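You operate a simulated robot arm through the tools that you are given. There is no shell and no other tool. Be economical: measure what you need, move in short steps, check, and stop when the job is done.

You run a simulated robot arm. Do the job below in one go: nothing can be reset, and whatever is moved stays where it is left.

JOB
Take the grey cowl and put it on the low shelf of the fitting cart.

Only the result counts: the job must be done as asked and must still hold three seconds after the hand-in. Knocking over, shifting, dropping, spilling or breaking anything else fails it.

ROBOT AND FRAMES
A 7-joint arm with a two-finger parallel gripper on a trunk, on a base that drives. Base frame: it is fixed to the floor where the robot stands at the start and does not move with it; the origin is under the middle of the robot, x ahead of it, y to its left, z up. Lengths are in mm, angles in degrees, forces in N, time in s.
With the tool pointing down near the work surface it reaches from about 100 to 820 mm from the robot's upright axis, wherever it stands. Its first joint turns from -115.0 to 115.0 degrees. Places, roughly: low shelf of the fitting cart [-3000, 1000, 200]. Payload 3.91 kg.
The TCP is the grasp point between the finger pads, 30 mm short of the fingertips. In the tool frame z runs along the fingers and y along their closing line. Largest opening 110 mm; finger width 20, thickness 10; the body of the gripper, 48 by 112 mm, starts 55 mm behind the TCP.
Orientation is told as [roll, pitch, yaw] about the base's x, y, z axes, in that order, counted from this pose: with the fingers straight down and closing along the base's y, the tool's x points along the base's -x, its y along +y and its z along -z.

CONTROLS
- The arm moves only by the tool move_arm. Its argument "increments" is a list of rows, each a list of 3 entries, a list of its own where there are three numbers: the shift along the tool's x, y, z in mm, then the turn, a rotation vector about the tool's x, y, z in degrees, then the gripper command, from -1 (shut) to 1 (fully open), values between in proportion. In form: [[[tx, ty, tz], [rx, ry, rz], claw], ...]. A call has 1 to 8 rows; each row shifts and turns the commanded pose from where the row before left it, along the tool's axes as they then stand. Each row takes 0.2 s and may step no farther than 50 mm and 8.6 degrees from the row before; otherwise, or with a gripper value out of range, the whole call is refused. A pose out of reach is approached as far as the arm can. The call stops where the force on the tool passes 40 N (or 10 N more than at its start, if that is more) or the arm is blocked; 0.2 s more then pass. Each finger travels about 153 mm/s and halts on what it meets, pressing with about 29 N; the grip force reading is that of the motor and also rises with nothing between the fingers. The clock runs only during rows and for 0.2 s after the last one: add rows that do not move to give the fingers time. The reply holds the time, the measured pose of the TCP, the force on the tool along the base axes, the opening and the grip force, in the units named above and with some noise, with the torque about the TCP (base axes, N m) and any sound that the robot's microphone picked up, and new pictures: "show" is both (left out), scene, wrist or none.
- Cameras (640 x 400 px; columns grow to the right, rows downward): "scene" is now at [196.8, 175.2, 1375.6]; the picture's right is [-0.65, -0.76, 0.00], its down [-0.67, 0.57, -0.48] and it looks along [0.37, -0.31, -0.87] (base axes); focal length 258 px, centre (320, 200). "wrist" rides on the gripper at [72, 17, -103] in the tool frame; the picture's right is [-0.23, 0.97, 0.00], its down [-0.76, -0.18, -0.62] and it looks along [-0.61, -0.14, 0.78] (tool axes); focal length 222 px, centre (320, 200). There is no depth. A picture from a camera that has moved, and an enlarged one, comes with that camera's place and axes in the base frame and with its lens. The place of the scene camera against the robot may be out by one fixed shift of up to 18 mm in any direction.
- slide_trunk(by): slides the trunk up (or, below 0, down) by that many mm; the arm and the scene camera ride with it, the base frame stays. It gives what a move gives, with no picture.
- roll_base(legs): drives the robot by 1 to 6 legs, each [ahead, left, turn to the left] in mm, mm and degrees, along the robot's own axes; the way and the turn of a leg run together, so that a leg with both is an arc; at most 1500 mm and 180 degrees a leg. The arm and the cameras ride along, it lands a little off, and it stops where it bumps. It gives what a move gives, and a new picture of the scene camera.
- aim_head(pan, tilt): turns the head with the scene camera to pan (to the left, within 80 degrees either way) and tilt (down, from -29 to 69), counted from straight ahead of the robot. It gives what a move gives, and a new picture of the scene camera.
- enlarge(camera, box): a new picture of the part [left, top, right, bottom] of that camera's present view, enlarged. The clock stands still meanwhile.
- close_job(): hands the job in; it is judged then, once.

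Work in short steps. Places have to be worked out from the pictures, the camera data and where the tool is seen: move nearer, look again, correct. Check each grasp and each placing, and mend what went wrong. You have 120 turns and 260 pictures in all, those below and enlarged ones among them. Open the gripper and draw the arm clear of the work before you hand the job in, unless the task says otherwise; then end with one line.

The tools are called after "Call:" by a JSON object that holds its "name" and its "arguments". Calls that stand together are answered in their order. move_arm: Moves the arm, as the interface text tells. Its arguments: {"type":"object","properties":{"increments":{"type":"array"},"show":{"type":"string","enum":["both","scene","wrist","none"]}},"required":["increments"]} The other tools are called the same way: slide_trunk (by) slides the trunk up or down; roll_base (legs) drives the base; aim_head (pan, tilt) turns the head that bears the scene camera; enlarge (camera, box) takes an enlarged picture of a part of a camera's view; close_job () hands the job in.

At the start:

```text
time: 0.0
tcp_pos: [312.0, -119.4, 692.1]
tcp_rot: [-0.1, 0.0, 0.0]
ft_force: [0.3, 0.0, -0.4]
torque: [0.03, -0.04, -0.02]
grip_width: 110.0
gripper_force: 0.0
trunk travel left (down, up): [-749.0, 241.0]
robot x, y, heading: [6.0, -2.4, -0.1]
head pan, tilt: [-40.5, 61.0]
```

scene: 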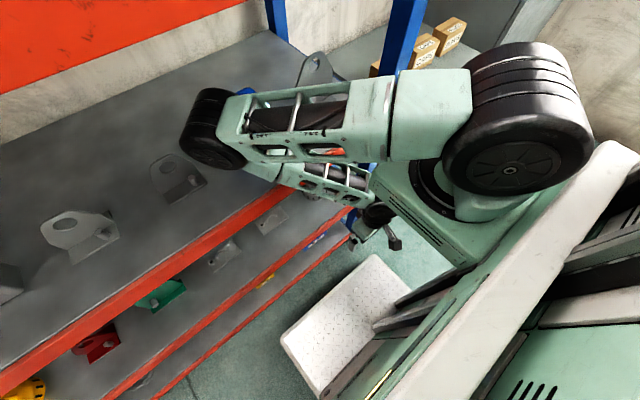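
wrist: 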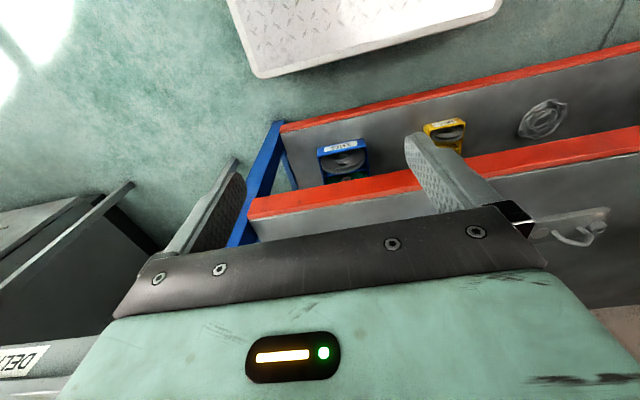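

The pictures show a rack with several shelves of parts, several of them grey. I turn the head to survey the rack before moving anything.

Call:
{"name": "aim_head", "arguments": {"pan": 0, "tilt": 40}}

Call:
{"name": "aim_head", "arguments": {"pan": 60, "tilt": 40}}

Call:
{"name": "aim_head", "arguments": {"pan": -60, "tilt": 35}}

```text
time: 1.1
tcp_pos: [311.1, -118.1, 692.1]
tcp_rot: [0.0, 0.0, -0.1]
ft_force: [0.3, 0.0, -0.1]
torque: [-0.02, 0.0, 0.02]
grip_width: 110.1
gripper_force: 0.1
trunk travel left (down, up): [-749.0, 241.0]
robot x, y, heading: [-3.4, 2.6, 0.2]
head pan, tilt: [0.0, 40.0]
camera scene: at [232.0, 217.6, 1403.5], right [0.0, -1.0, 0.0], down [-0.64, 0.0, -0.77], along [0.77, 0.0, -0.64], focal length 258 px, centre (320, 200)
```

scene: 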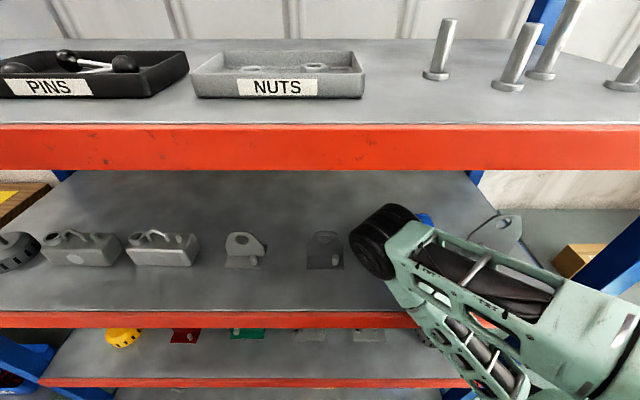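

```text
time: 2.4
tcp_pos: [311.2, -117.9, 691.6]
tcp_rot: [-0.1, 0.0, 0.0]
ft_force: [-0.8, 0.0, 0.3]
torque: [-0.01, 0.04, 0.02]
grip_width: 109.8
gripper_force: 0.1
trunk travel left (down, up): [-749.0, 241.0]
robot x, y, heading: [2.4, -2.1, 0.1]
head pan, tilt: [60.0, 40.0]
camera scene: at [189.5, 291.3, 1403.5], right [0.87, -0.5, 0.0], down [-0.32, -0.56, -0.77], along [0.38, 0.66, -0.64], focal length 258 px, centre (320, 200)
```

scene: 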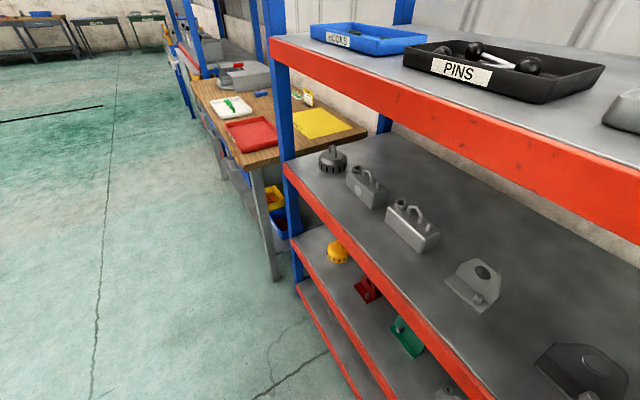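

```text
time: 4.4
tcp_pos: [310.7, -117.7, 691.5]
tcp_rot: [0.0, 0.0, 0.0]
ft_force: [0.0, -0.2, 0.3]
torque: [0.01, -0.02, -0.03]
grip_width: 110.1
gripper_force: 0.0
trunk travel left (down, up): [-749.0, 241.0]
robot x, y, heading: [3.0, 3.4, -0.1]
head pan, tilt: [-60.0, 35.0]
camera scene: at [191.0, 141.4, 1411.1], right [-0.87, -0.5, 0.0], down [-0.29, 0.5, -0.82], along [0.41, -0.71, -0.57], focal length 258 px, centre (320, 200)
```

scene: 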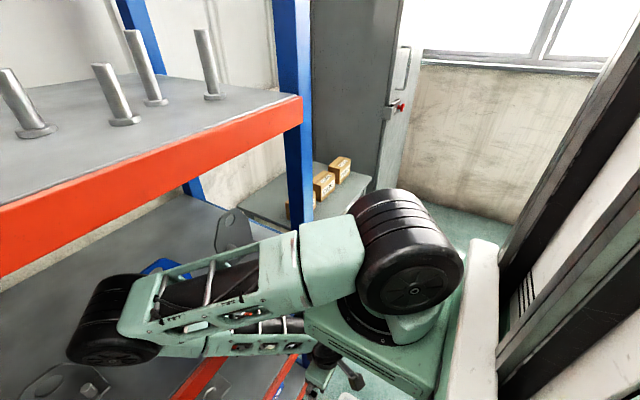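

A slotted, round grey item stands at the left end of the middle shelf, and there are other round grey parts lower down. I enlarge to tell which is the cowl.

Call:
{"name": "enlarge", "arguments": {"camera": "wrist", "box": [280, 90, 640, 260]}}

Call:
{"name": "aim_head", "arguments": {"pan": 45, "tilt": 55}}

Call:
{"name": "enlarge", "arguments": {"camera": "scene", "box": [160, 20, 480, 220]}}

```text
1.78 times, centred on (460, 175) of wrist
camera zoom: at [239.9, -101.2, 794.9], right [0.23, 0.97, 0.0], down [0.76, -0.18, 0.62], along [0.61, -0.14, -0.78], focal length 395 px, centre (71, 244)
```

zoom: 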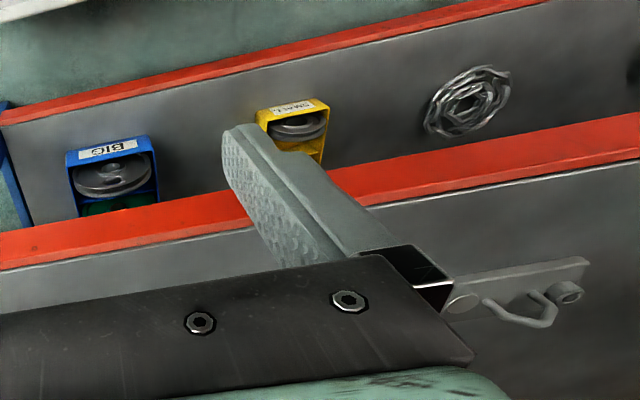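

```text
time: 6.2
tcp_pos: [311.5, -117.8, 690.6]
tcp_rot: [0.0, 0.0, 0.0]
ft_force: [0.4, 0.0, 0.0]
torque: [-0.01, 0.03, -0.01]
grip_width: 110.1
gripper_force: 0.1
trunk travel left (down, up): [-749.0, 241.0]
robot x, y, heading: [-0.4, -2.4, -0.0]
head pan, tilt: [45.0, 55.0]
camera scene: at [198.0, 268.6, 1382.9], right [0.71, -0.71, 0.0], down [-0.58, -0.58, -0.57], along [0.41, 0.41, -0.82], focal length 258 px, centre (320, 200)
```

scene: 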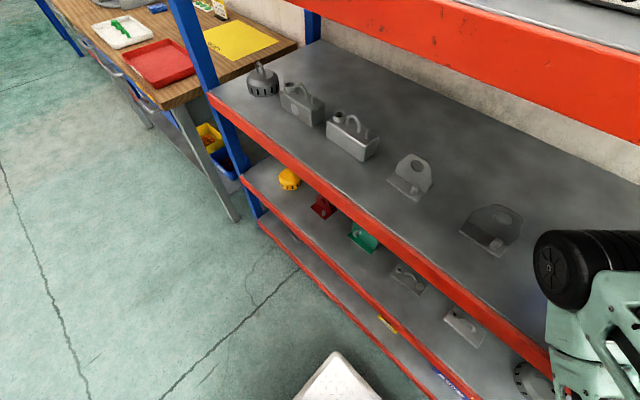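

```text
2.00 times, centred on (320, 120) of scene
camera zoom: at [198.0, 268.6, 1382.9], right [0.71, -0.71, 0.0], down [-0.58, -0.58, -0.57], along [0.41, 0.41, -0.82], focal length 517 px, centre (320, 360)
```

zoom: 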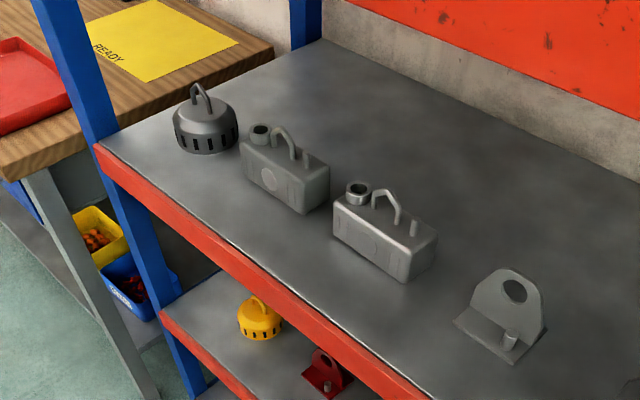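

The grey cowl is the slotted grey bell with a handle. By triangulation it stands at about (630, 970) on the middle shelf at z≈870, with the shelf edge at x≈500. I back off to keep the elbow clear of the rack, then slide left.

Call:
{"name": "roll_base", "arguments": {"legs": [[-300, 0, 0], [0, 850, 0]]}}

Call:
{"name": "aim_head", "arguments": {"pan": 0, "tilt": 35}}

```text
time: 12.3
tcp_pos: [18.8, 729.7, 691.1]
tcp_rot: [0.0, 0.0, -0.6]
ft_force: [-0.7, -0.2, -0.7]
torque: [0.0, 0.01, 0.02]
grip_width: 110.0
gripper_force: 0.0
trunk travel left (down, up): [-749.0, 241.0]
robot x, y, heading: [-293.7, 853.4, -0.5]
head pan, tilt: [45.0, 55.0]
camera scene: at [-90.2, 1118.3, 1382.9], right [0.7, -0.71, 0.0], down [-0.59, -0.57, -0.57], along [0.41, 0.4, -0.82], focal length 258 px, centre (320, 200)
```

scene: 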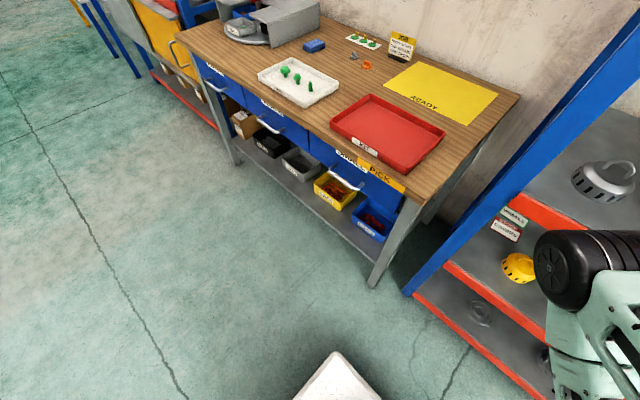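

```text
time: 13.5
tcp_pos: [20.4, 729.8, 691.5]
tcp_rot: [0.0, 0.0, -0.5]
ft_force: [0.6, -0.6, -0.6]
torque: [-0.01, -0.02, -0.03]
grip_width: 109.9
gripper_force: 0.1
trunk travel left (down, up): [-749.0, 241.0]
robot x, y, heading: [-290.5, 849.1, -0.7]
head pan, tilt: [0.0, 35.0]
camera scene: at [-53.7, 1067.0, 1411.1], right [-0.01, -1.0, 0.0], down [-0.57, 0.01, -0.82], along [0.82, -0.01, -0.57], focal length 258 px, centre (320, 200)
```

scene: 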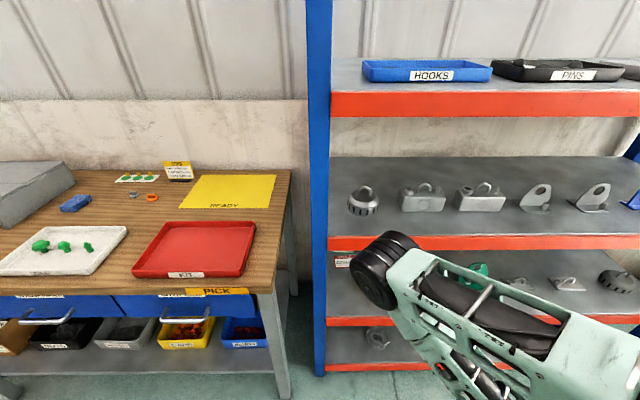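

There is another round grey item on the lower shelf at right, so I enlarge both it and the candidate cowl to tell them apart.

Call:
{"name": "enlarge", "arguments": {"camera": "scene", "box": [330, 160, 490, 260]}}

Call:
{"name": "enlarge", "arguments": {"camera": "scene", "box": [480, 200, 640, 300]}}

```text
4.00 times, centred on (410, 210) of scene
camera zoom: at [-53.7, 1067.0, 1411.1], right [-0.01, -1.0, 0.0], down [-0.57, 0.01, -0.82], along [0.82, -0.01, -0.57], focal length 1034 px, centre (-40, 160)
```

zoom: 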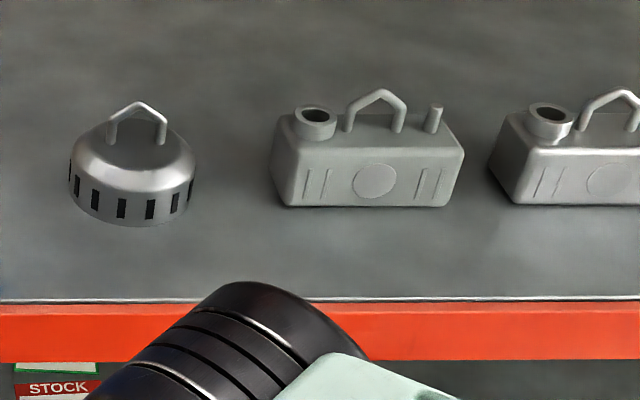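

```text
4.00 times, centred on (560, 250) of scene
camera zoom: at [-53.7, 1067.0, 1411.1], right [-0.01, -1.0, 0.0], down [-0.57, 0.01, -0.82], along [0.82, -0.01, -0.57], focal length 1034 px, centre (-640, 0)
```

zoom: 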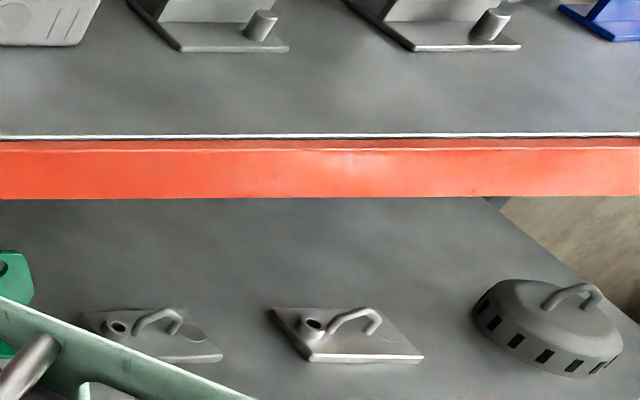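

There are two grey slotted cowls, one on the middle shelf and a bigger, duller one on the lower shelf, plus tags on the rack. I look at the tags.

Call:
{"name": "aim_head", "arguments": {"pan": 40, "tilt": 55}}

Call:
{"name": "enlarge", "arguments": {"camera": "scene", "box": [420, 160, 580, 260]}}

Call:
{"name": "enlarge", "arguments": {"camera": "scene", "box": [240, 0, 480, 150]}}

```text
time: 14.5
tcp_pos: [19.6, 731.9, 691.8]
tcp_rot: [0.0, 0.0, -0.5]
ft_force: [0.3, -1.5, -0.8]
torque: [0.02, 0.0, 0.02]
grip_width: 110.1
gripper_force: 0.1
trunk travel left (down, up): [-749.0, 241.0]
robot x, y, heading: [-290.8, 849.5, -0.6]
head pan, tilt: [40.0, 55.0]
camera scene: at [-85.9, 1113.6, 1382.9], right [0.63, -0.77, 0.0], down [-0.63, -0.52, -0.57], along [0.44, 0.36, -0.82], focal length 258 px, centre (320, 200)
```

scene: 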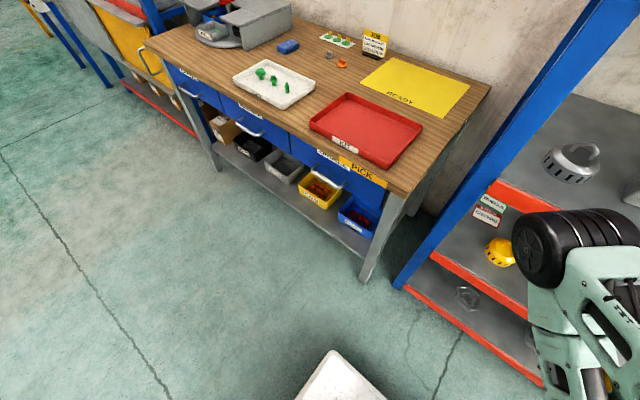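

```text
4.00 times, centred on (500, 210) of scene
camera zoom: at [-85.9, 1113.6, 1382.9], right [0.63, -0.77, 0.0], down [-0.63, -0.52, -0.57], along [0.44, 0.36, -0.82], focal length 1034 px, centre (-400, 160)
```

zoom: 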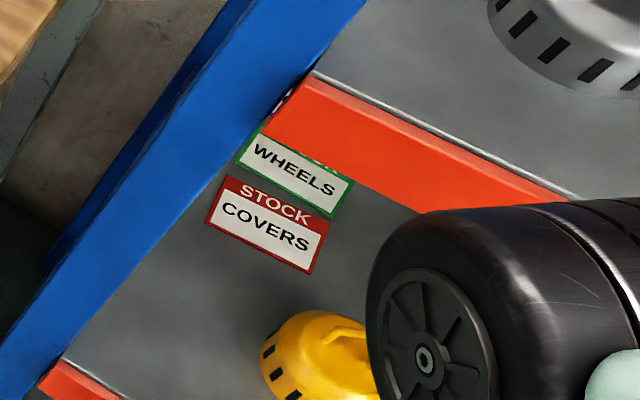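

```text
2.67 times, centred on (360, 75) of scene
camera zoom: at [-85.9, 1113.6, 1382.9], right [0.63, -0.77, 0.0], down [-0.63, -0.52, -0.57], along [0.44, 0.36, -0.82], focal length 689 px, centre (213, 533)
```

zoom: 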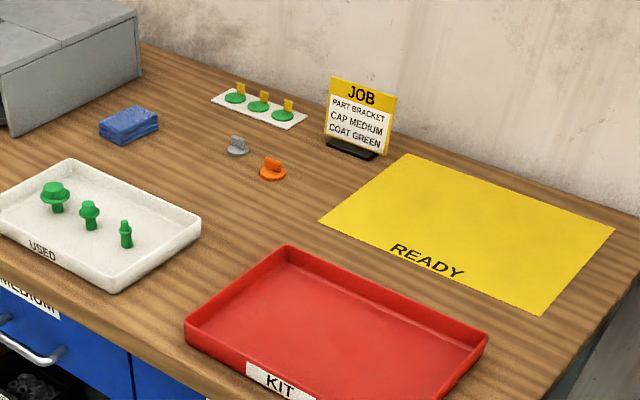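

The tags read "STOCK WHEELS" and "STOCK COVERS", which doesn't decide between the two cowls. I enlarge the middle one here, then go and view the lower one well for comparison.

Call:
{"name": "enlarge", "arguments": {"camera": "scene", "box": [520, 120, 632, 190]}}

Call:
{"name": "roll_base", "arguments": {"legs": [[0, -1050, 0]]}}

Call:
{"name": "aim_head", "arguments": {"pan": 0, "tilt": 35}}

Call:
{"name": "enlarge", "arguments": {"camera": "wrist", "box": [0, 0, 640, 400]}}

```text
5.71 times, centred on (576, 155) of scene
camera zoom: at [-85.9, 1113.6, 1382.9], right [0.63, -0.77, 0.0], down [-0.63, -0.52, -0.57], along [0.44, 0.36, -0.82], focal length 1477 px, centre (-1143, 457)
```

zoom: 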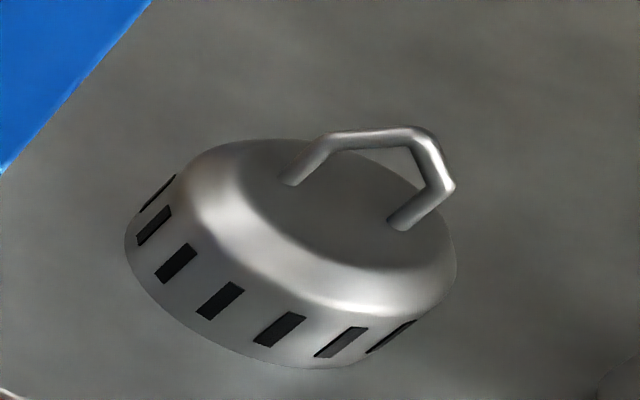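

```text
time: 20.0
tcp_pos: [7.2, -332.7, 692.2]
tcp_rot: [-0.1, 0.1, -0.8]
ft_force: [0.3, 0.0, 0.6]
torque: [0.0, 0.0, 0.01]
grip_width: 110.3
gripper_force: 0.0
trunk travel left (down, up): [-749.0, 241.0]
robot x, y, heading: [-302.0, -211.3, -0.7]
head pan, tilt: [40.0, 55.0]
camera scene: at [-97.7, 49.7, 1382.9], right [0.63, -0.77, 0.0], down [-0.63, -0.52, -0.57], along [0.44, 0.36, -0.82], focal length 258 px, centre (320, 200)
```

scene: 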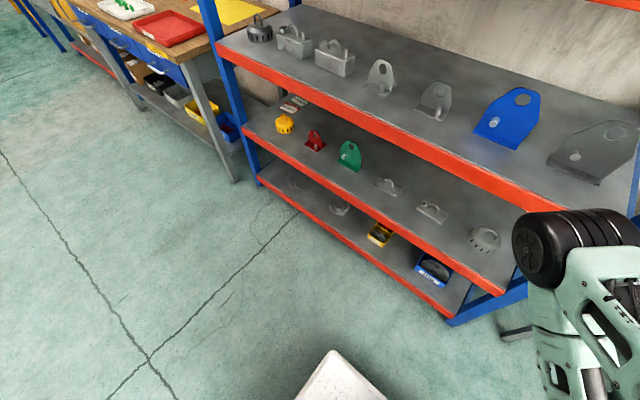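

```text
time: 21.1
tcp_pos: [8.1, -333.5, 692.3]
tcp_rot: [0.0, 0.0, -0.6]
ft_force: [-0.2, -0.2, 0.4]
torque: [-0.02, 0.04, -0.01]
grip_width: 110.0
gripper_force: 0.1
trunk travel left (down, up): [-749.0, 241.0]
robot x, y, heading: [-305.3, -211.5, -0.4]
head pan, tilt: [0.0, 35.0]
camera scene: at [-65.4, 3.1, 1411.1], right [-0.01, -1.0, 0.0], down [-0.57, 0.01, -0.82], along [0.82, -0.01, -0.57], focal length 258 px, centre (320, 200)
```

scene: 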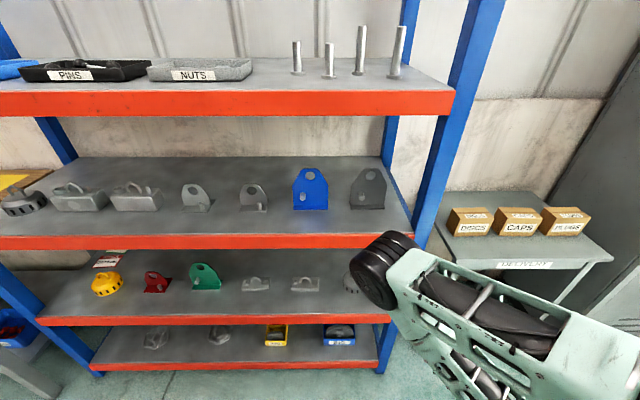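

```text
1.00 times, centred on (320, 200) of wrist (not enlarged: the box is as wide or as high as the picture)
camera zoom: at [-64.1, -315.9, 794.9], right [0.24, 0.97, 0.0], down [0.76, -0.19, 0.62], along [0.6, -0.15, -0.78], focal length 222 px, centre (320, 200)
```

zoom: 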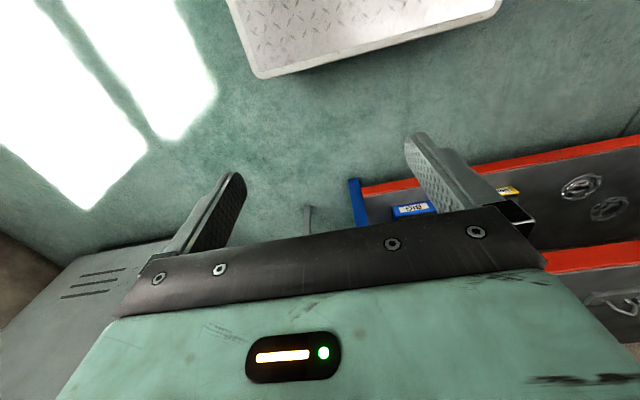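

The middle cowl looks like bare, shiny metal and the lower one like a dull grey coat. I shift right and pan left to get the lower one free of the arm.

Call:
{"name": "roll_base", "arguments": {"legs": [[0, -350, 0]]}}

Call:
{"name": "aim_head", "arguments": {"pan": 15, "tilt": 40}}

Call:
{"name": "enlarge", "arguments": {"camera": "scene", "box": [160, 100, 320, 200]}}

Call:
{"name": "enlarge", "arguments": {"camera": "scene", "box": [180, 200, 340, 300]}}

```text
time: 23.4
tcp_pos: [3.6, -684.6, 692.0]
tcp_rot: [0.1, 0.0, -0.5]
ft_force: [0.1, -0.8, -0.2]
torque: [0.01, 0.0, 0.0]
grip_width: 110.0
gripper_force: 0.1
trunk travel left (down, up): [-749.0, 241.0]
robot x, y, heading: [-306.1, -564.7, -0.5]
head pan, tilt: [0.0, 35.0]
camera scene: at [-69.6, -348.4, 1411.1], right [-0.01, -1.0, 0.0], down [-0.57, 0.01, -0.82], along [0.82, -0.01, -0.57], focal length 258 px, centre (320, 200)
```

scene: 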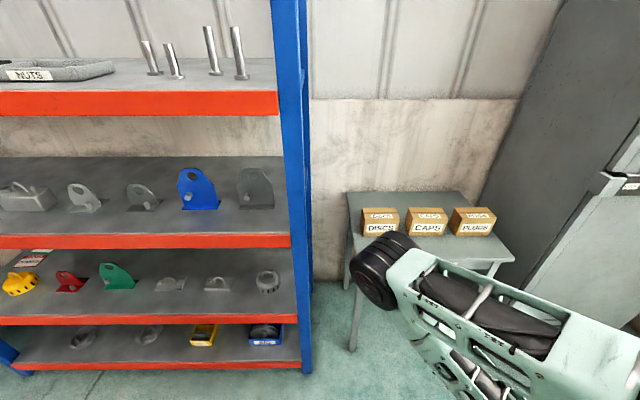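

```text
time: 24.1
tcp_pos: [4.3, -685.6, 691.1]
tcp_rot: [0.0, 0.0, -0.5]
ft_force: [0.2, -0.2, -0.1]
torque: [0.01, 0.01, -0.02]
grip_width: 109.9
gripper_force: 0.0
trunk travel left (down, up): [-749.0, 241.0]
robot x, y, heading: [-304.5, -561.8, -0.7]
head pan, tilt: [15.0, 40.0]
camera scene: at [-75.3, -326.4, 1403.6], right [0.25, -0.97, 0.0], down [-0.62, -0.16, -0.77], along [0.74, 0.19, -0.64], focal length 258 px, centre (320, 200)
```

scene: 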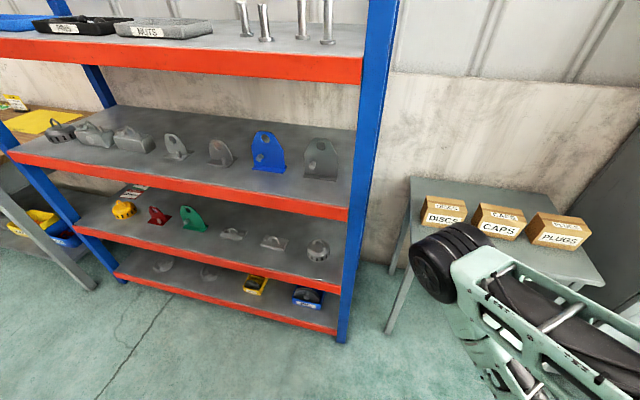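

```text
4.00 times, centred on (240, 150) of scene
camera zoom: at [-75.3, -326.4, 1403.6], right [0.25, -0.97, 0.0], down [-0.62, -0.16, -0.77], along [0.74, 0.19, -0.64], focal length 1034 px, centre (640, 400)
```

zoom: 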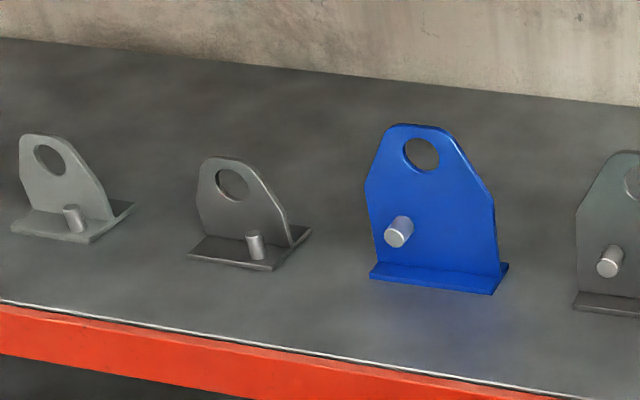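

```text
4.00 times, centred on (260, 250) of scene
camera zoom: at [-75.3, -326.4, 1403.6], right [0.25, -0.97, 0.0], down [-0.62, -0.16, -0.77], along [0.74, 0.19, -0.64], focal length 1034 px, centre (560, 0)
```

zoom: 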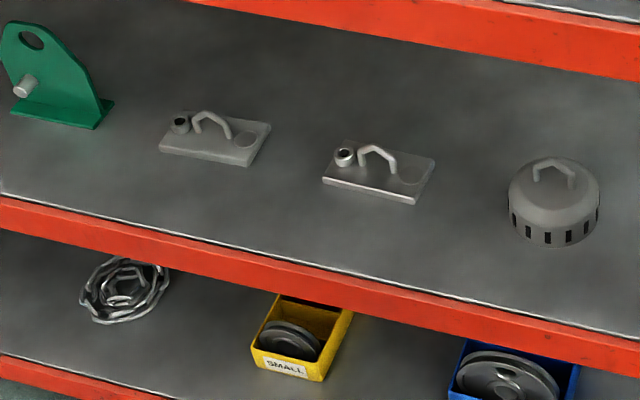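

This settles it: every shape comes once in bare metal and once coated grey, so the grey cowl is the dull one on the lower shelf, at about (635, -132), base z≈455. I tilt the tool 45° forward here in free space, ready for a grasp on the handle under the shelf above.

Call:
{"name": "move_arm", "arguments": {"increments": [[[0, 0, 0], [0, -7.5, 0], 1], [[0, 0, 0], [0, -7.5, 0], 1], [[0, 0, 0], [0, -7.5, 0], 1], [[0, 0, 0], [0, -7.5, 0], 1], [[0, 0, 0], [0, -7.5, 0], 1], [[0, 0, 0], [0, -7.5, 0], 1]], "show": "both"}}

```text
time: 25.4
tcp_pos: [81.6, -664.3, 713.8]
tcp_rot: [7.6, -48.2, -13.8]
ft_force: [0.2, -0.8, -0.7]
torque: [0.0, 0.03, -0.02]
grip_width: 110.1
gripper_force: 0.1
trunk travel left (down, up): [-749.0, 241.0]
robot x, y, heading: [-302.9, -565.4, -0.4]
head pan, tilt: [15.0, 40.0]
stopped in row 6: the arm was blocked; the commanded pose is now the measured one
camera scene: at [-75.7, -325.8, 1403.6], right [0.25, -0.97, 0.0], down [-0.62, -0.16, -0.77], along [0.74, 0.19, -0.64], focal length 258 px, centre (320, 200)
camera wrist: at [-40.7, -631.6, 729.1], right [0.28, 0.92, 0.26], down [0.0, -0.27, 0.96], along [0.96, -0.27, -0.08], focal length 222 px, centre (320, 200)
```

scene: 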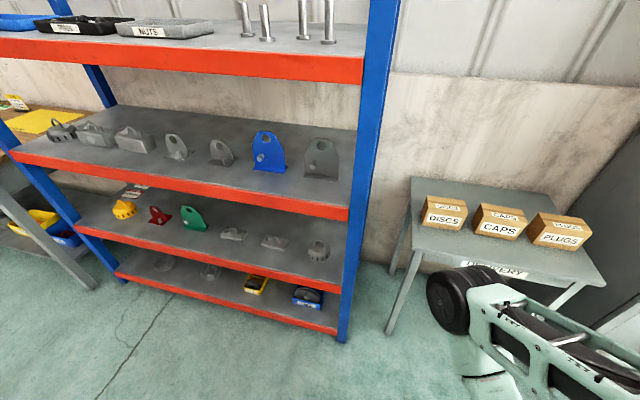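
wrist: 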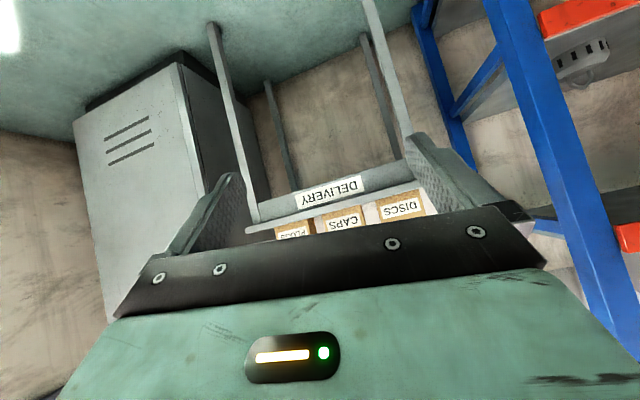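

The arm ran into a joint limit close to the body, and the tool is a bit twisted. I extend outward with free space ahead (the delivery table is beyond x≈530) and undo the twist.

Call:
{"name": "move_arm", "arguments": {"increments": [[[-27, 0, 30], [0, 0, 0], 1], [[-27, 0, 30], [0, 0, 0], 1], [[-27, 0, 30], [0, 0, 0], 1], [[-27, 0, 30], [-1.3, 1.6, -4.6], 1], [[-27, 0, 30], [-1.3, 1.6, -4.6], 1], [[0, 0, 0], [0, 0, 0], 1]], "show": "both"}}

```text
time: 26.8
tcp_pos: [277.3, -690.8, 710.2]
tcp_rot: [-0.2, -45.0, 0.3]
ft_force: [-0.2, 0.7, -0.3]
torque: [0.01, -0.01, 0.02]
grip_width: 110.1
gripper_force: 0.1
trunk travel left (down, up): [-749.0, 241.0]
robot x, y, heading: [-310.3, -563.2, -0.5]
head pan, tilt: [15.0, 40.0]
camera scene: at [-75.7, -325.8, 1403.5], right [0.25, -0.97, 0.0], down [-0.62, -0.16, -0.77], along [0.74, 0.19, -0.64], focal length 258 px, centre (320, 200)
camera wrist: at [153.7, -673.3, 731.3], right [0.16, 0.97, 0.16], down [0.1, -0.18, 0.98], along [0.98, -0.14, -0.12], focal length 222 px, centre (320, 200)
```

scene: 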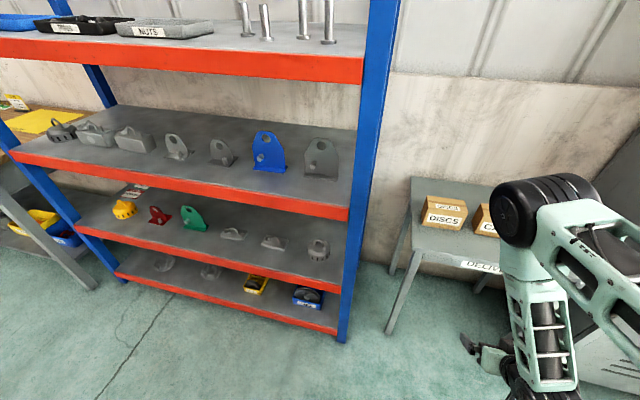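
wrist: 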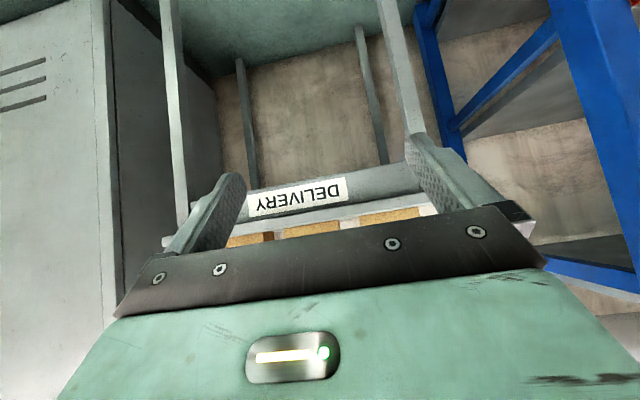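

The tool is now cleanly tilted at 45°. I extend another 120 mm so the elbow stays behind the gripper, then lower the trunk and drive left in front of the cowl.

Call:
{"name": "move_arm", "arguments": {"increments": [[[-28.3, 0, 28.3], [0, 0, 0], 1], [[-28.3, 0, 28.3], [0, 0, 0], 1], [[-28.3, 0, 28.3], [0, 0, 0], 1], [[0, 0, 0], [0, 0, 0], 1]], "show": "none"}}

Call:
{"name": "slide_trunk", "arguments": {"by": -100}}

Call:
{"name": "roll_base", "arguments": {"legs": [[0, 560, 0.5]]}}

Call:
{"name": "enlarge", "arguments": {"camera": "wrist", "box": [0, 0, 640, 400]}}

```text
time: 27.8
tcp_pos: [398.7, -691.4, 710.7]
tcp_rot: [0.0, -45.1, 0.4]
ft_force: [-0.8, -0.2, 0.1]
torque: [0.02, -0.01, 0.03]
grip_width: 110.0
gripper_force: 0.0
trunk travel left (down, up): [-749.0, 241.0]
robot x, y, heading: [-305.9, -567.3, -0.4]
head pan, tilt: [15.0, 40.0]
```

```text
time: 29.2
tcp_pos: [397.7, -690.8, 610.9]
tcp_rot: [-0.2, -45.1, 0.3]
ft_force: [0.7, -0.5, 0.0]
torque: [0.05, 0.01, -0.01]
grip_width: 109.7
gripper_force: 0.0
trunk travel left (down, up): [-649.0, 341.0]
robot x, y, heading: [-308.6, -564.9, -0.6]
head pan, tilt: [15.0, 40.0]
```

```text
time: 32.4
tcp_pos: [398.5, -106.4, 610.0]
tcp_rot: [-0.1, -45.1, 1.4]
ft_force: [-0.6, 0.1, -0.3]
torque: [0.01, 0.01, 0.0]
grip_width: 109.8
gripper_force: 0.1
trunk travel left (down, up): [-649.0, 341.0]
robot x, y, heading: [-307.9, 4.3, 0.8]
head pan, tilt: [15.0, 40.0]
camera scene: at [-81.2, 248.8, 1303.5], right [0.27, -0.96, 0.0], down [-0.62, -0.17, -0.77], along [0.74, 0.21, -0.64], focal length 258 px, centre (320, 200)
```

scene: 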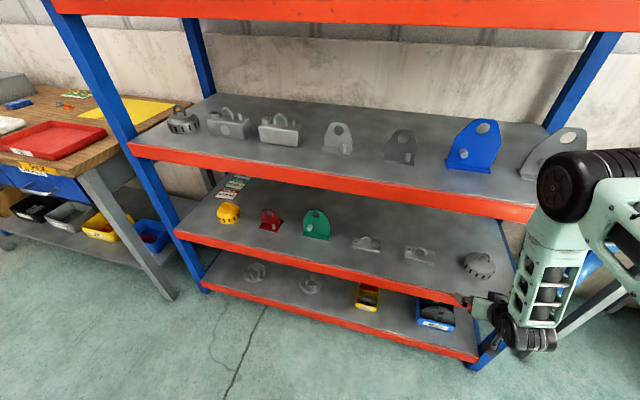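

```text
1.00 times, centred on (320, 200) of wrist (not enlarged: the box is as wide or as high as the picture)
camera zoom: at [274.9, -92.5, 632.4], right [0.14, 0.98, 0.16], down [0.1, -0.17, 0.98], along [0.99, -0.12, -0.12], focal length 222 px, centre (320, 200)
```

zoom: 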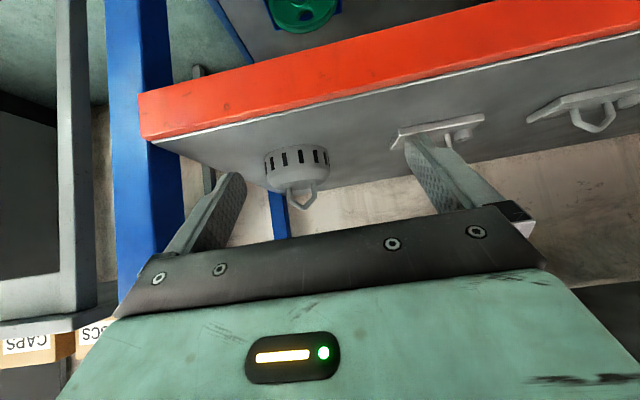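

The cowl shows between the fingers, handle up (the wrist picture is upside down). I shift the arm sideways and up to get a second view from the wrist and pin down its depth.

Call:
{"name": "move_arm", "arguments": {"increments": [[[-28.3, -27, -28.3], [0, 0, 0], 1], [[-28.3, -27, -28.3], [0, 0, 0], 1], [[0, 0, 0], [0, 0, 0], 1]], "show": "wrist"}}

Call:
{"name": "enlarge", "arguments": {"camera": "wrist", "box": [200, 100, 440, 250]}}

```text
time: 33.2
tcp_pos: [401.3, -162.4, 692.6]
tcp_rot: [-0.1, -45.1, 1.5]
ft_force: [0.4, 0.0, 0.2]
torque: [-0.01, -0.02, 0.0]
grip_width: 109.9
gripper_force: 0.0
trunk travel left (down, up): [-649.0, 341.0]
robot x, y, heading: [-308.4, 6.4, 0.7]
head pan, tilt: [15.0, 40.0]
camera wrist: at [276.7, -148.3, 714.3], right [0.14, 0.98, 0.16], down [0.1, -0.17, 0.98], along [0.99, -0.12, -0.12], focal length 222 px, centre (320, 200)
```

wrist: 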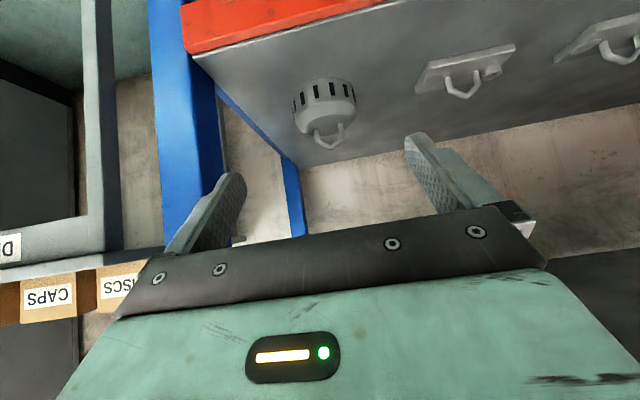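

```text
2.67 times, centred on (320, 175) of wrist
camera zoom: at [276.7, -148.3, 714.3], right [0.14, 0.98, 0.16], down [0.1, -0.17, 0.98], along [0.99, -0.12, -0.12], focal length 592 px, centre (320, 267)
```

zoom: 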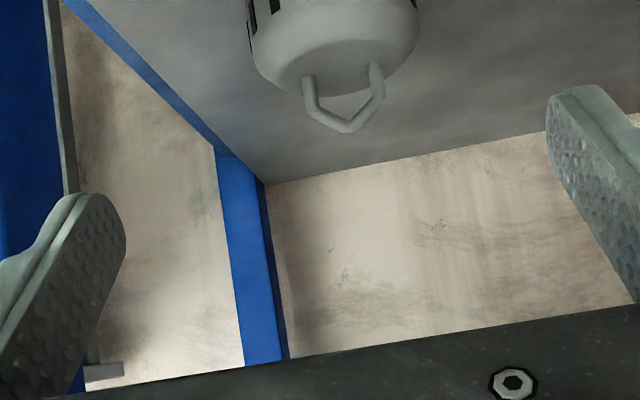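

From the two wrist views the handle top is at about (608, -162, 597), the body top at z≈566, the handle about 48 mm wide along y. I tilt the tool to 60° to keep the forearm outside the shelf above, and look again.

Call:
{"name": "move_arm", "arguments": {"increments": [[[0, 0, 0], [0, -7.5, 0], 1], [[0, 0, 0], [0, -7.5, 0], 1], [[0, 0, 0], [0, 0, 0], 1]], "show": "wrist"}}

Call:
{"name": "aim_head", "arguments": {"pan": -25, "tilt": 45}}

```text
time: 34.0
tcp_pos: [401.0, -160.4, 692.7]
tcp_rot: [-0.2, -60.2, 1.5]
ft_force: [-0.6, -0.5, -0.2]
torque: [-0.01, 0.04, 0.01]
grip_width: 110.4
gripper_force: 0.0
trunk travel left (down, up): [-649.0, 341.0]
robot x, y, heading: [-308.0, 8.6, 0.8]
head pan, tilt: [15.0, 40.0]
camera wrist: at [275.3, -147.3, 680.3], right [0.09, 0.98, 0.2], down [-0.16, -0.18, 0.97], along [0.98, -0.12, 0.14], focal length 222 px, centre (320, 200)
```

wrist: 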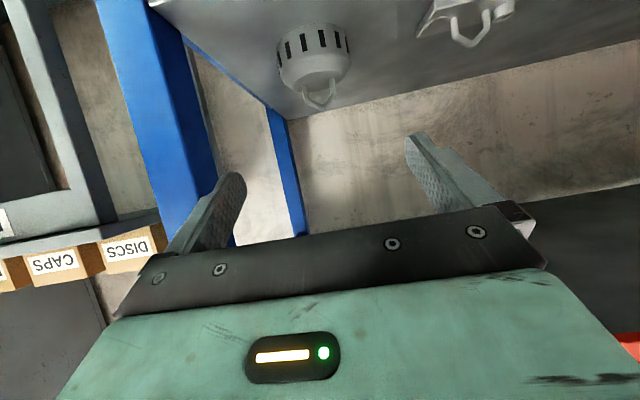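

```text
time: 35.1
tcp_pos: [402.0, -162.2, 692.3]
tcp_rot: [-0.2, -60.2, 1.5]
ft_force: [-0.2, 0.3, 0.5]
torque: [0.0, -0.01, 0.01]
grip_width: 110.1
gripper_force: 0.1
trunk travel left (down, up): [-649.0, 341.0]
robot x, y, heading: [-308.2, 9.0, 0.6]
head pan, tilt: [-25.0, 45.0]
camera scene: at [-88.9, 192.4, 1296.3], right [-0.41, -0.91, 0.0], down [-0.64, 0.29, -0.71], along [0.64, -0.29, -0.71], focal length 258 px, centre (320, 200)
```

scene: 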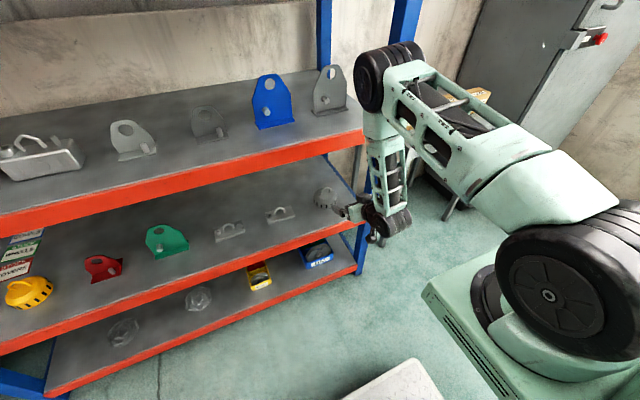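

Checking the arm geometry in this picture: the elbow is at about (370, 1090), ahead of the wrist, so it would hit the middle shelf on driving in. I back off 150 mm and reach out with a straighter arm so that the elbow stays well behind the shelf edge.

Call:
{"name": "roll_base", "arguments": {"legs": [[-150, 0, 0]]}}

Call:
{"name": "move_arm", "arguments": {"increments": [[[-20, 0, 34.6], [0, 0, 0], 1], [[-20, 0, 34.6], [0, 0, 0], 1], [[-20, 0, 34.6], [0, 0, 0], 1], [[-20, 0, 34.6], [0, 0, 0], 1], [[-20, 0, 34.6], [0, 0, 0], 1], [[-20, 0, 34.6], [0, 0, 0], 1], [[0, 0, 0], [0, 0, 0], 1]], "show": "both"}}

```text
time: 36.5
tcp_pos: [250.0, -160.4, 692.1]
tcp_rot: [-0.2, -60.0, 1.5]
ft_force: [-0.8, 0.5, 0.1]
torque: [0.01, -0.01, 0.02]
grip_width: 110.1
gripper_force: 0.1
trunk travel left (down, up): [-649.0, 341.0]
robot x, y, heading: [-460.6, 4.2, 0.9]
head pan, tilt: [-25.0, 45.0]
camera scene: at [-240.4, 190.9, 1296.3], right [-0.41, -0.91, 0.0], down [-0.65, 0.29, -0.71], along [0.65, -0.29, -0.71], focal length 258 px, centre (320, 200)
```

scene: 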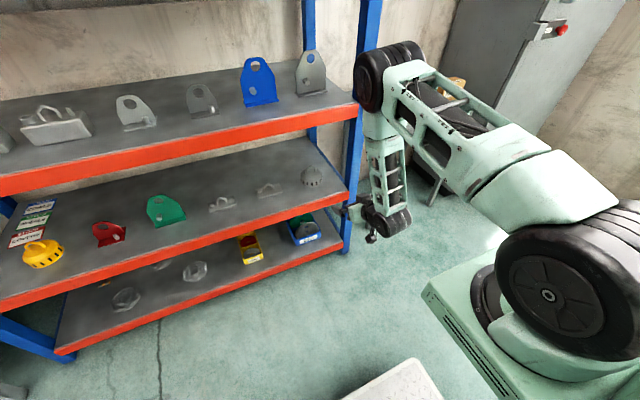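

```text
time: 38.1
tcp_pos: [488.9, -157.8, 690.4]
tcp_rot: [-0.1, -60.1, 1.5]
ft_force: [-1.0, -0.3, -0.7]
torque: [0.01, 0.06, 0.0]
grip_width: 110.1
gripper_force: 0.0
trunk travel left (down, up): [-649.0, 341.0]
robot x, y, heading: [-459.7, 6.3, 0.6]
head pan, tilt: [-25.0, 45.0]
camera scene: at [-240.3, 190.9, 1296.3], right [-0.41, -0.91, 0.0], down [-0.65, 0.29, -0.71], along [0.65, -0.29, -0.71], focal length 258 px, centre (320, 200)
camera wrist: at [363.2, -143.7, 678.9], right [0.09, 0.98, 0.2], down [-0.16, -0.18, 0.97], along [0.98, -0.12, 0.14], focal length 222 px, centre (320, 200)
```

scene: 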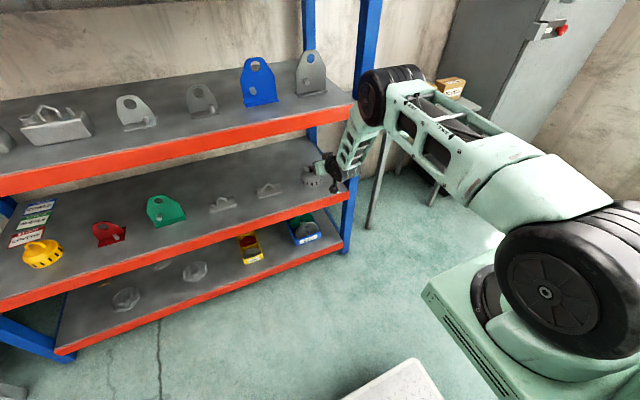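
wrist: 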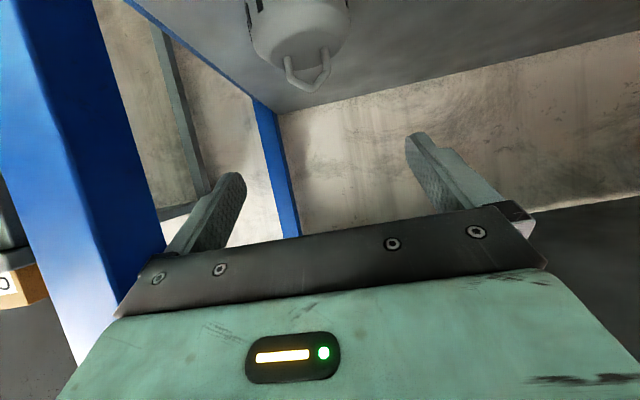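

The forearm now slopes up and back, well clear. I enlarge the wrist view to refine the handle position from this nearer place.

Call:
{"name": "enlarge", "arguments": {"camera": "wrist", "box": [208, 0, 400, 120]}}

```text
3.33 times, centred on (304, 60) of wrist
camera zoom: at [363.2, -143.7, 678.9], right [0.09, 0.98, 0.2], down [-0.16, -0.18, 0.97], along [0.98, -0.12, 0.14], focal length 740 px, centre (373, 667)
```

zoom: 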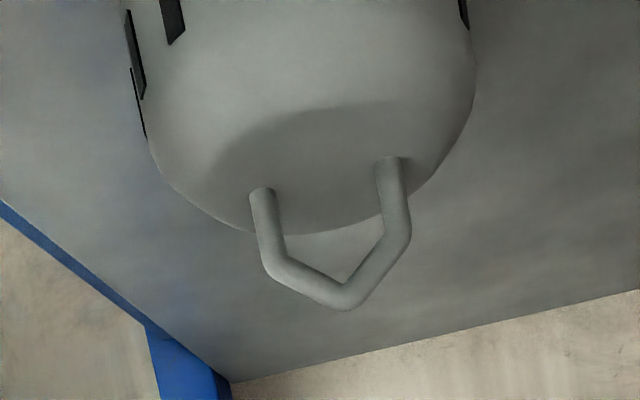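

The refined handle is centred near (602, -159), its feet at z≈565 and apex ≈600, the loop along y. I tilt to 68° and go to a pre-grasp point about 100 mm back along the fingers.

Call:
{"name": "move_arm", "arguments": {"increments": [[[0, 0, 0], [0, -8, 0], 1], [[27.3, -1, 19.2], [0, 0, 0], 1], [[27.3, -1, 19.2], [0, 0, 0], 1], [[0, 0, 0], [0, 0, 0], 1]], "show": "wrist"}}

Call:
{"name": "enlarge", "arguments": {"camera": "wrist", "box": [208, 40, 432, 180]}}

```text
time: 39.1
tcp_pos: [505.2, -159.7, 626.5]
tcp_rot: [-0.1, -68.3, 1.7]
ft_force: [-0.2, 0.1, 0.0]
torque: [0.01, -0.03, 0.05]
grip_width: 109.9
gripper_force: 0.0
trunk travel left (down, up): [-649.0, 341.0]
robot x, y, heading: [-457.4, 3.4, 0.8]
head pan, tilt: [-25.0, 45.0]
camera wrist: at [382.4, -145.6, 596.9], right [0.06, 0.98, 0.21], down [-0.29, -0.18, 0.94], along [0.96, -0.12, 0.27], focal length 222 px, centre (320, 200)
```

wrist: 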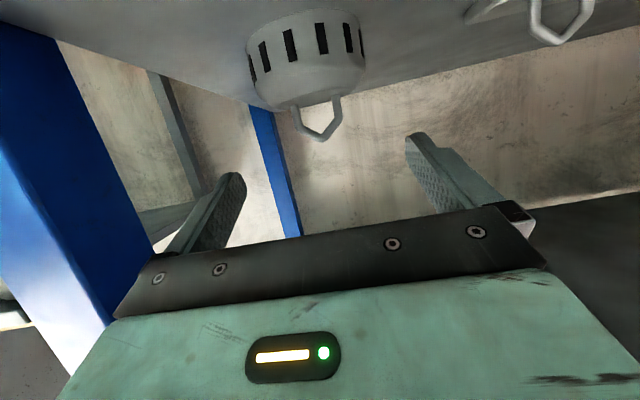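

```text
2.86 times, centred on (320, 110) of wrist
camera zoom: at [382.4, -145.6, 596.9], right [0.06, 0.98, 0.21], down [-0.29, -0.18, 0.94], along [0.96, -0.12, 0.27], focal length 635 px, centre (320, 457)
```

zoom: 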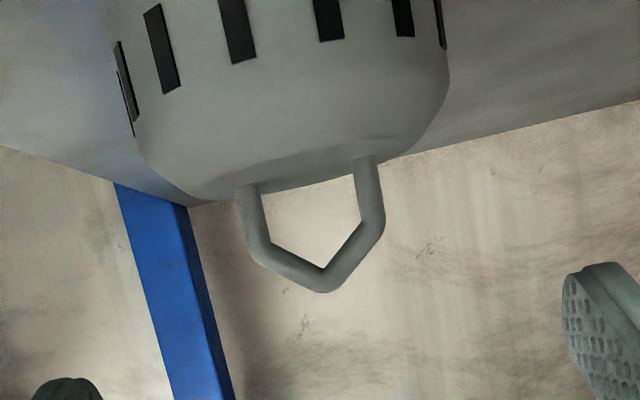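

The measurements agree: handle corners at y≈-180 and -137, z≈583, body top z≈566. I advance 100 mm along the fingers.

Call:
{"name": "move_arm", "arguments": {"increments": [[[0, 0, 25], [0, 0, 0], 1], [[0, 0, 25], [0, 0, 0], 1], [[0, 0, 25], [0, 0, 0], 1], [[0, 0, 15], [0, 0, 0], 1], [[0, 0, 9], [0, 0, 0], 1], [[0, 0, 0], [0, 0, 0], 1]], "show": "both"}}

```text
time: 40.5
tcp_pos: [560.1, -159.4, 605.7]
tcp_rot: [-0.2, -68.0, 1.8]
ft_force: [0.1, -0.4, 0.0]
torque: [0.0, 0.0, 0.0]
grip_width: 109.8
gripper_force: 0.2
out of reach, approached as far as the arm can: row 3, 4, 5
trunk travel left (down, up): [-649.0, 341.0]
robot x, y, heading: [-458.0, 4.4, 0.7]
head pan, tilt: [-25.0, 45.0]
camera scene: at [-240.3, 190.9, 1296.3], right [-0.41, -0.91, 0.0], down [-0.65, 0.29, -0.71], along [0.65, -0.29, -0.71], focal length 258 px, centre (320, 200)
camera wrist: at [437.1, -145.4, 577.1], right [0.06, 0.98, 0.21], down [-0.29, -0.18, 0.94], along [0.96, -0.12, 0.27], focal length 222 px, centre (320, 200)
```

scene: 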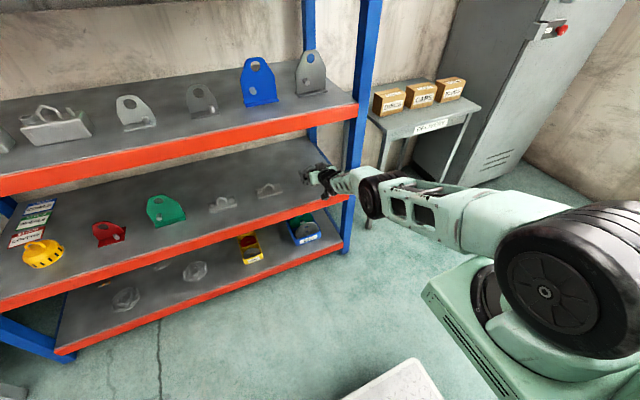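
wrist: 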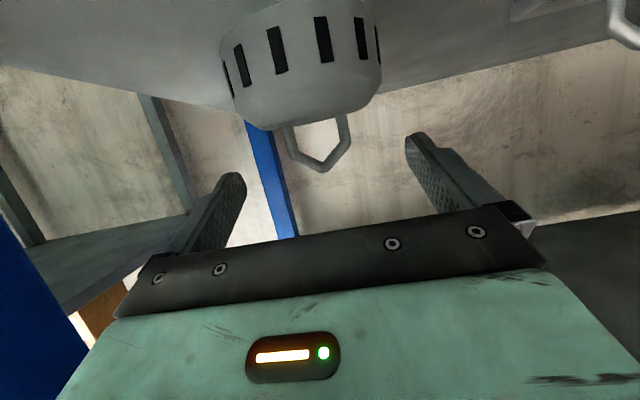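

The arm is fully stretched 40 mm short. I back the arm out, drive the base 70 mm forward, then advance again.

Call:
{"name": "move_arm", "arguments": {"increments": [[[0, 0, -33], [0, 0, 0], 1], [[0, 0, -33], [0, 0, 0], 1], [[0, 0, -33], [0, 0, 0], 1], [[0, 0, 0], [0, 0, 0], 1]], "show": "none"}}

Call:
{"name": "roll_base", "arguments": {"legs": [[70, 0, 0]]}}

Call:
{"name": "enlarge", "arguments": {"camera": "wrist", "box": [0, 0, 640, 400]}}

```text
time: 41.5
tcp_pos: [466.2, -161.5, 645.9]
tcp_rot: [-0.3, -68.2, 1.7]
ft_force: [-0.8, 0.6, -0.3]
torque: [0.0, 0.0, 0.0]
grip_width: 110.1
gripper_force: 0.0
trunk travel left (down, up): [-649.0, 341.0]
robot x, y, heading: [-458.4, 5.4, 0.9]
head pan, tilt: [-25.0, 45.0]
```

```text
time: 42.5
tcp_pos: [536.3, -160.0, 645.5]
tcp_rot: [-0.1, -68.1, 1.6]
ft_force: [0.1, 0.0, 0.2]
torque: [-0.03, -0.01, 0.02]
grip_width: 110.0
gripper_force: 0.1
trunk travel left (down, up): [-649.0, 341.0]
robot x, y, heading: [-392.0, 3.9, 0.9]
head pan, tilt: [-25.0, 45.0]
camera scene: at [-170.7, 191.7, 1296.3], right [-0.41, -0.91, 0.0], down [-0.65, 0.29, -0.71], along [0.64, -0.29, -0.71], focal length 258 px, centre (320, 200)
```

scene: 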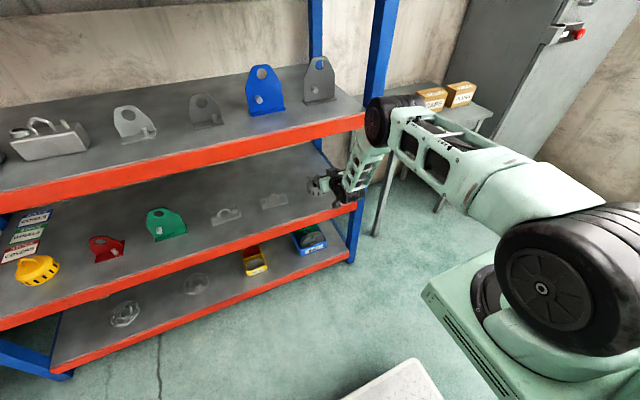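

```text
1.00 times, centred on (320, 200) of wrist (not enlarged: the box is as wide or as high as the picture)
camera zoom: at [413.4, -147.3, 616.8], right [0.06, 0.98, 0.21], down [-0.29, -0.18, 0.94], along [0.96, -0.12, 0.27], focal length 222 px, centre (320, 200)
```

zoom: 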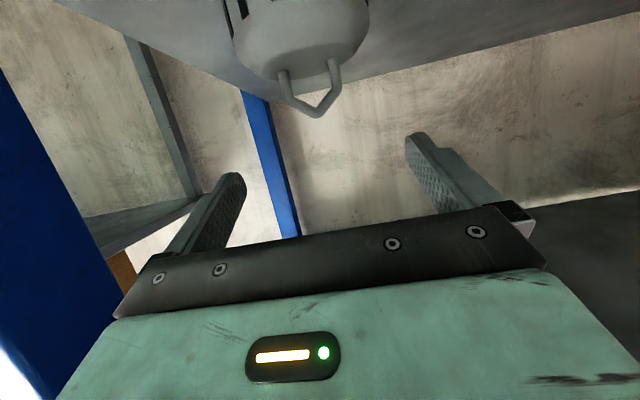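

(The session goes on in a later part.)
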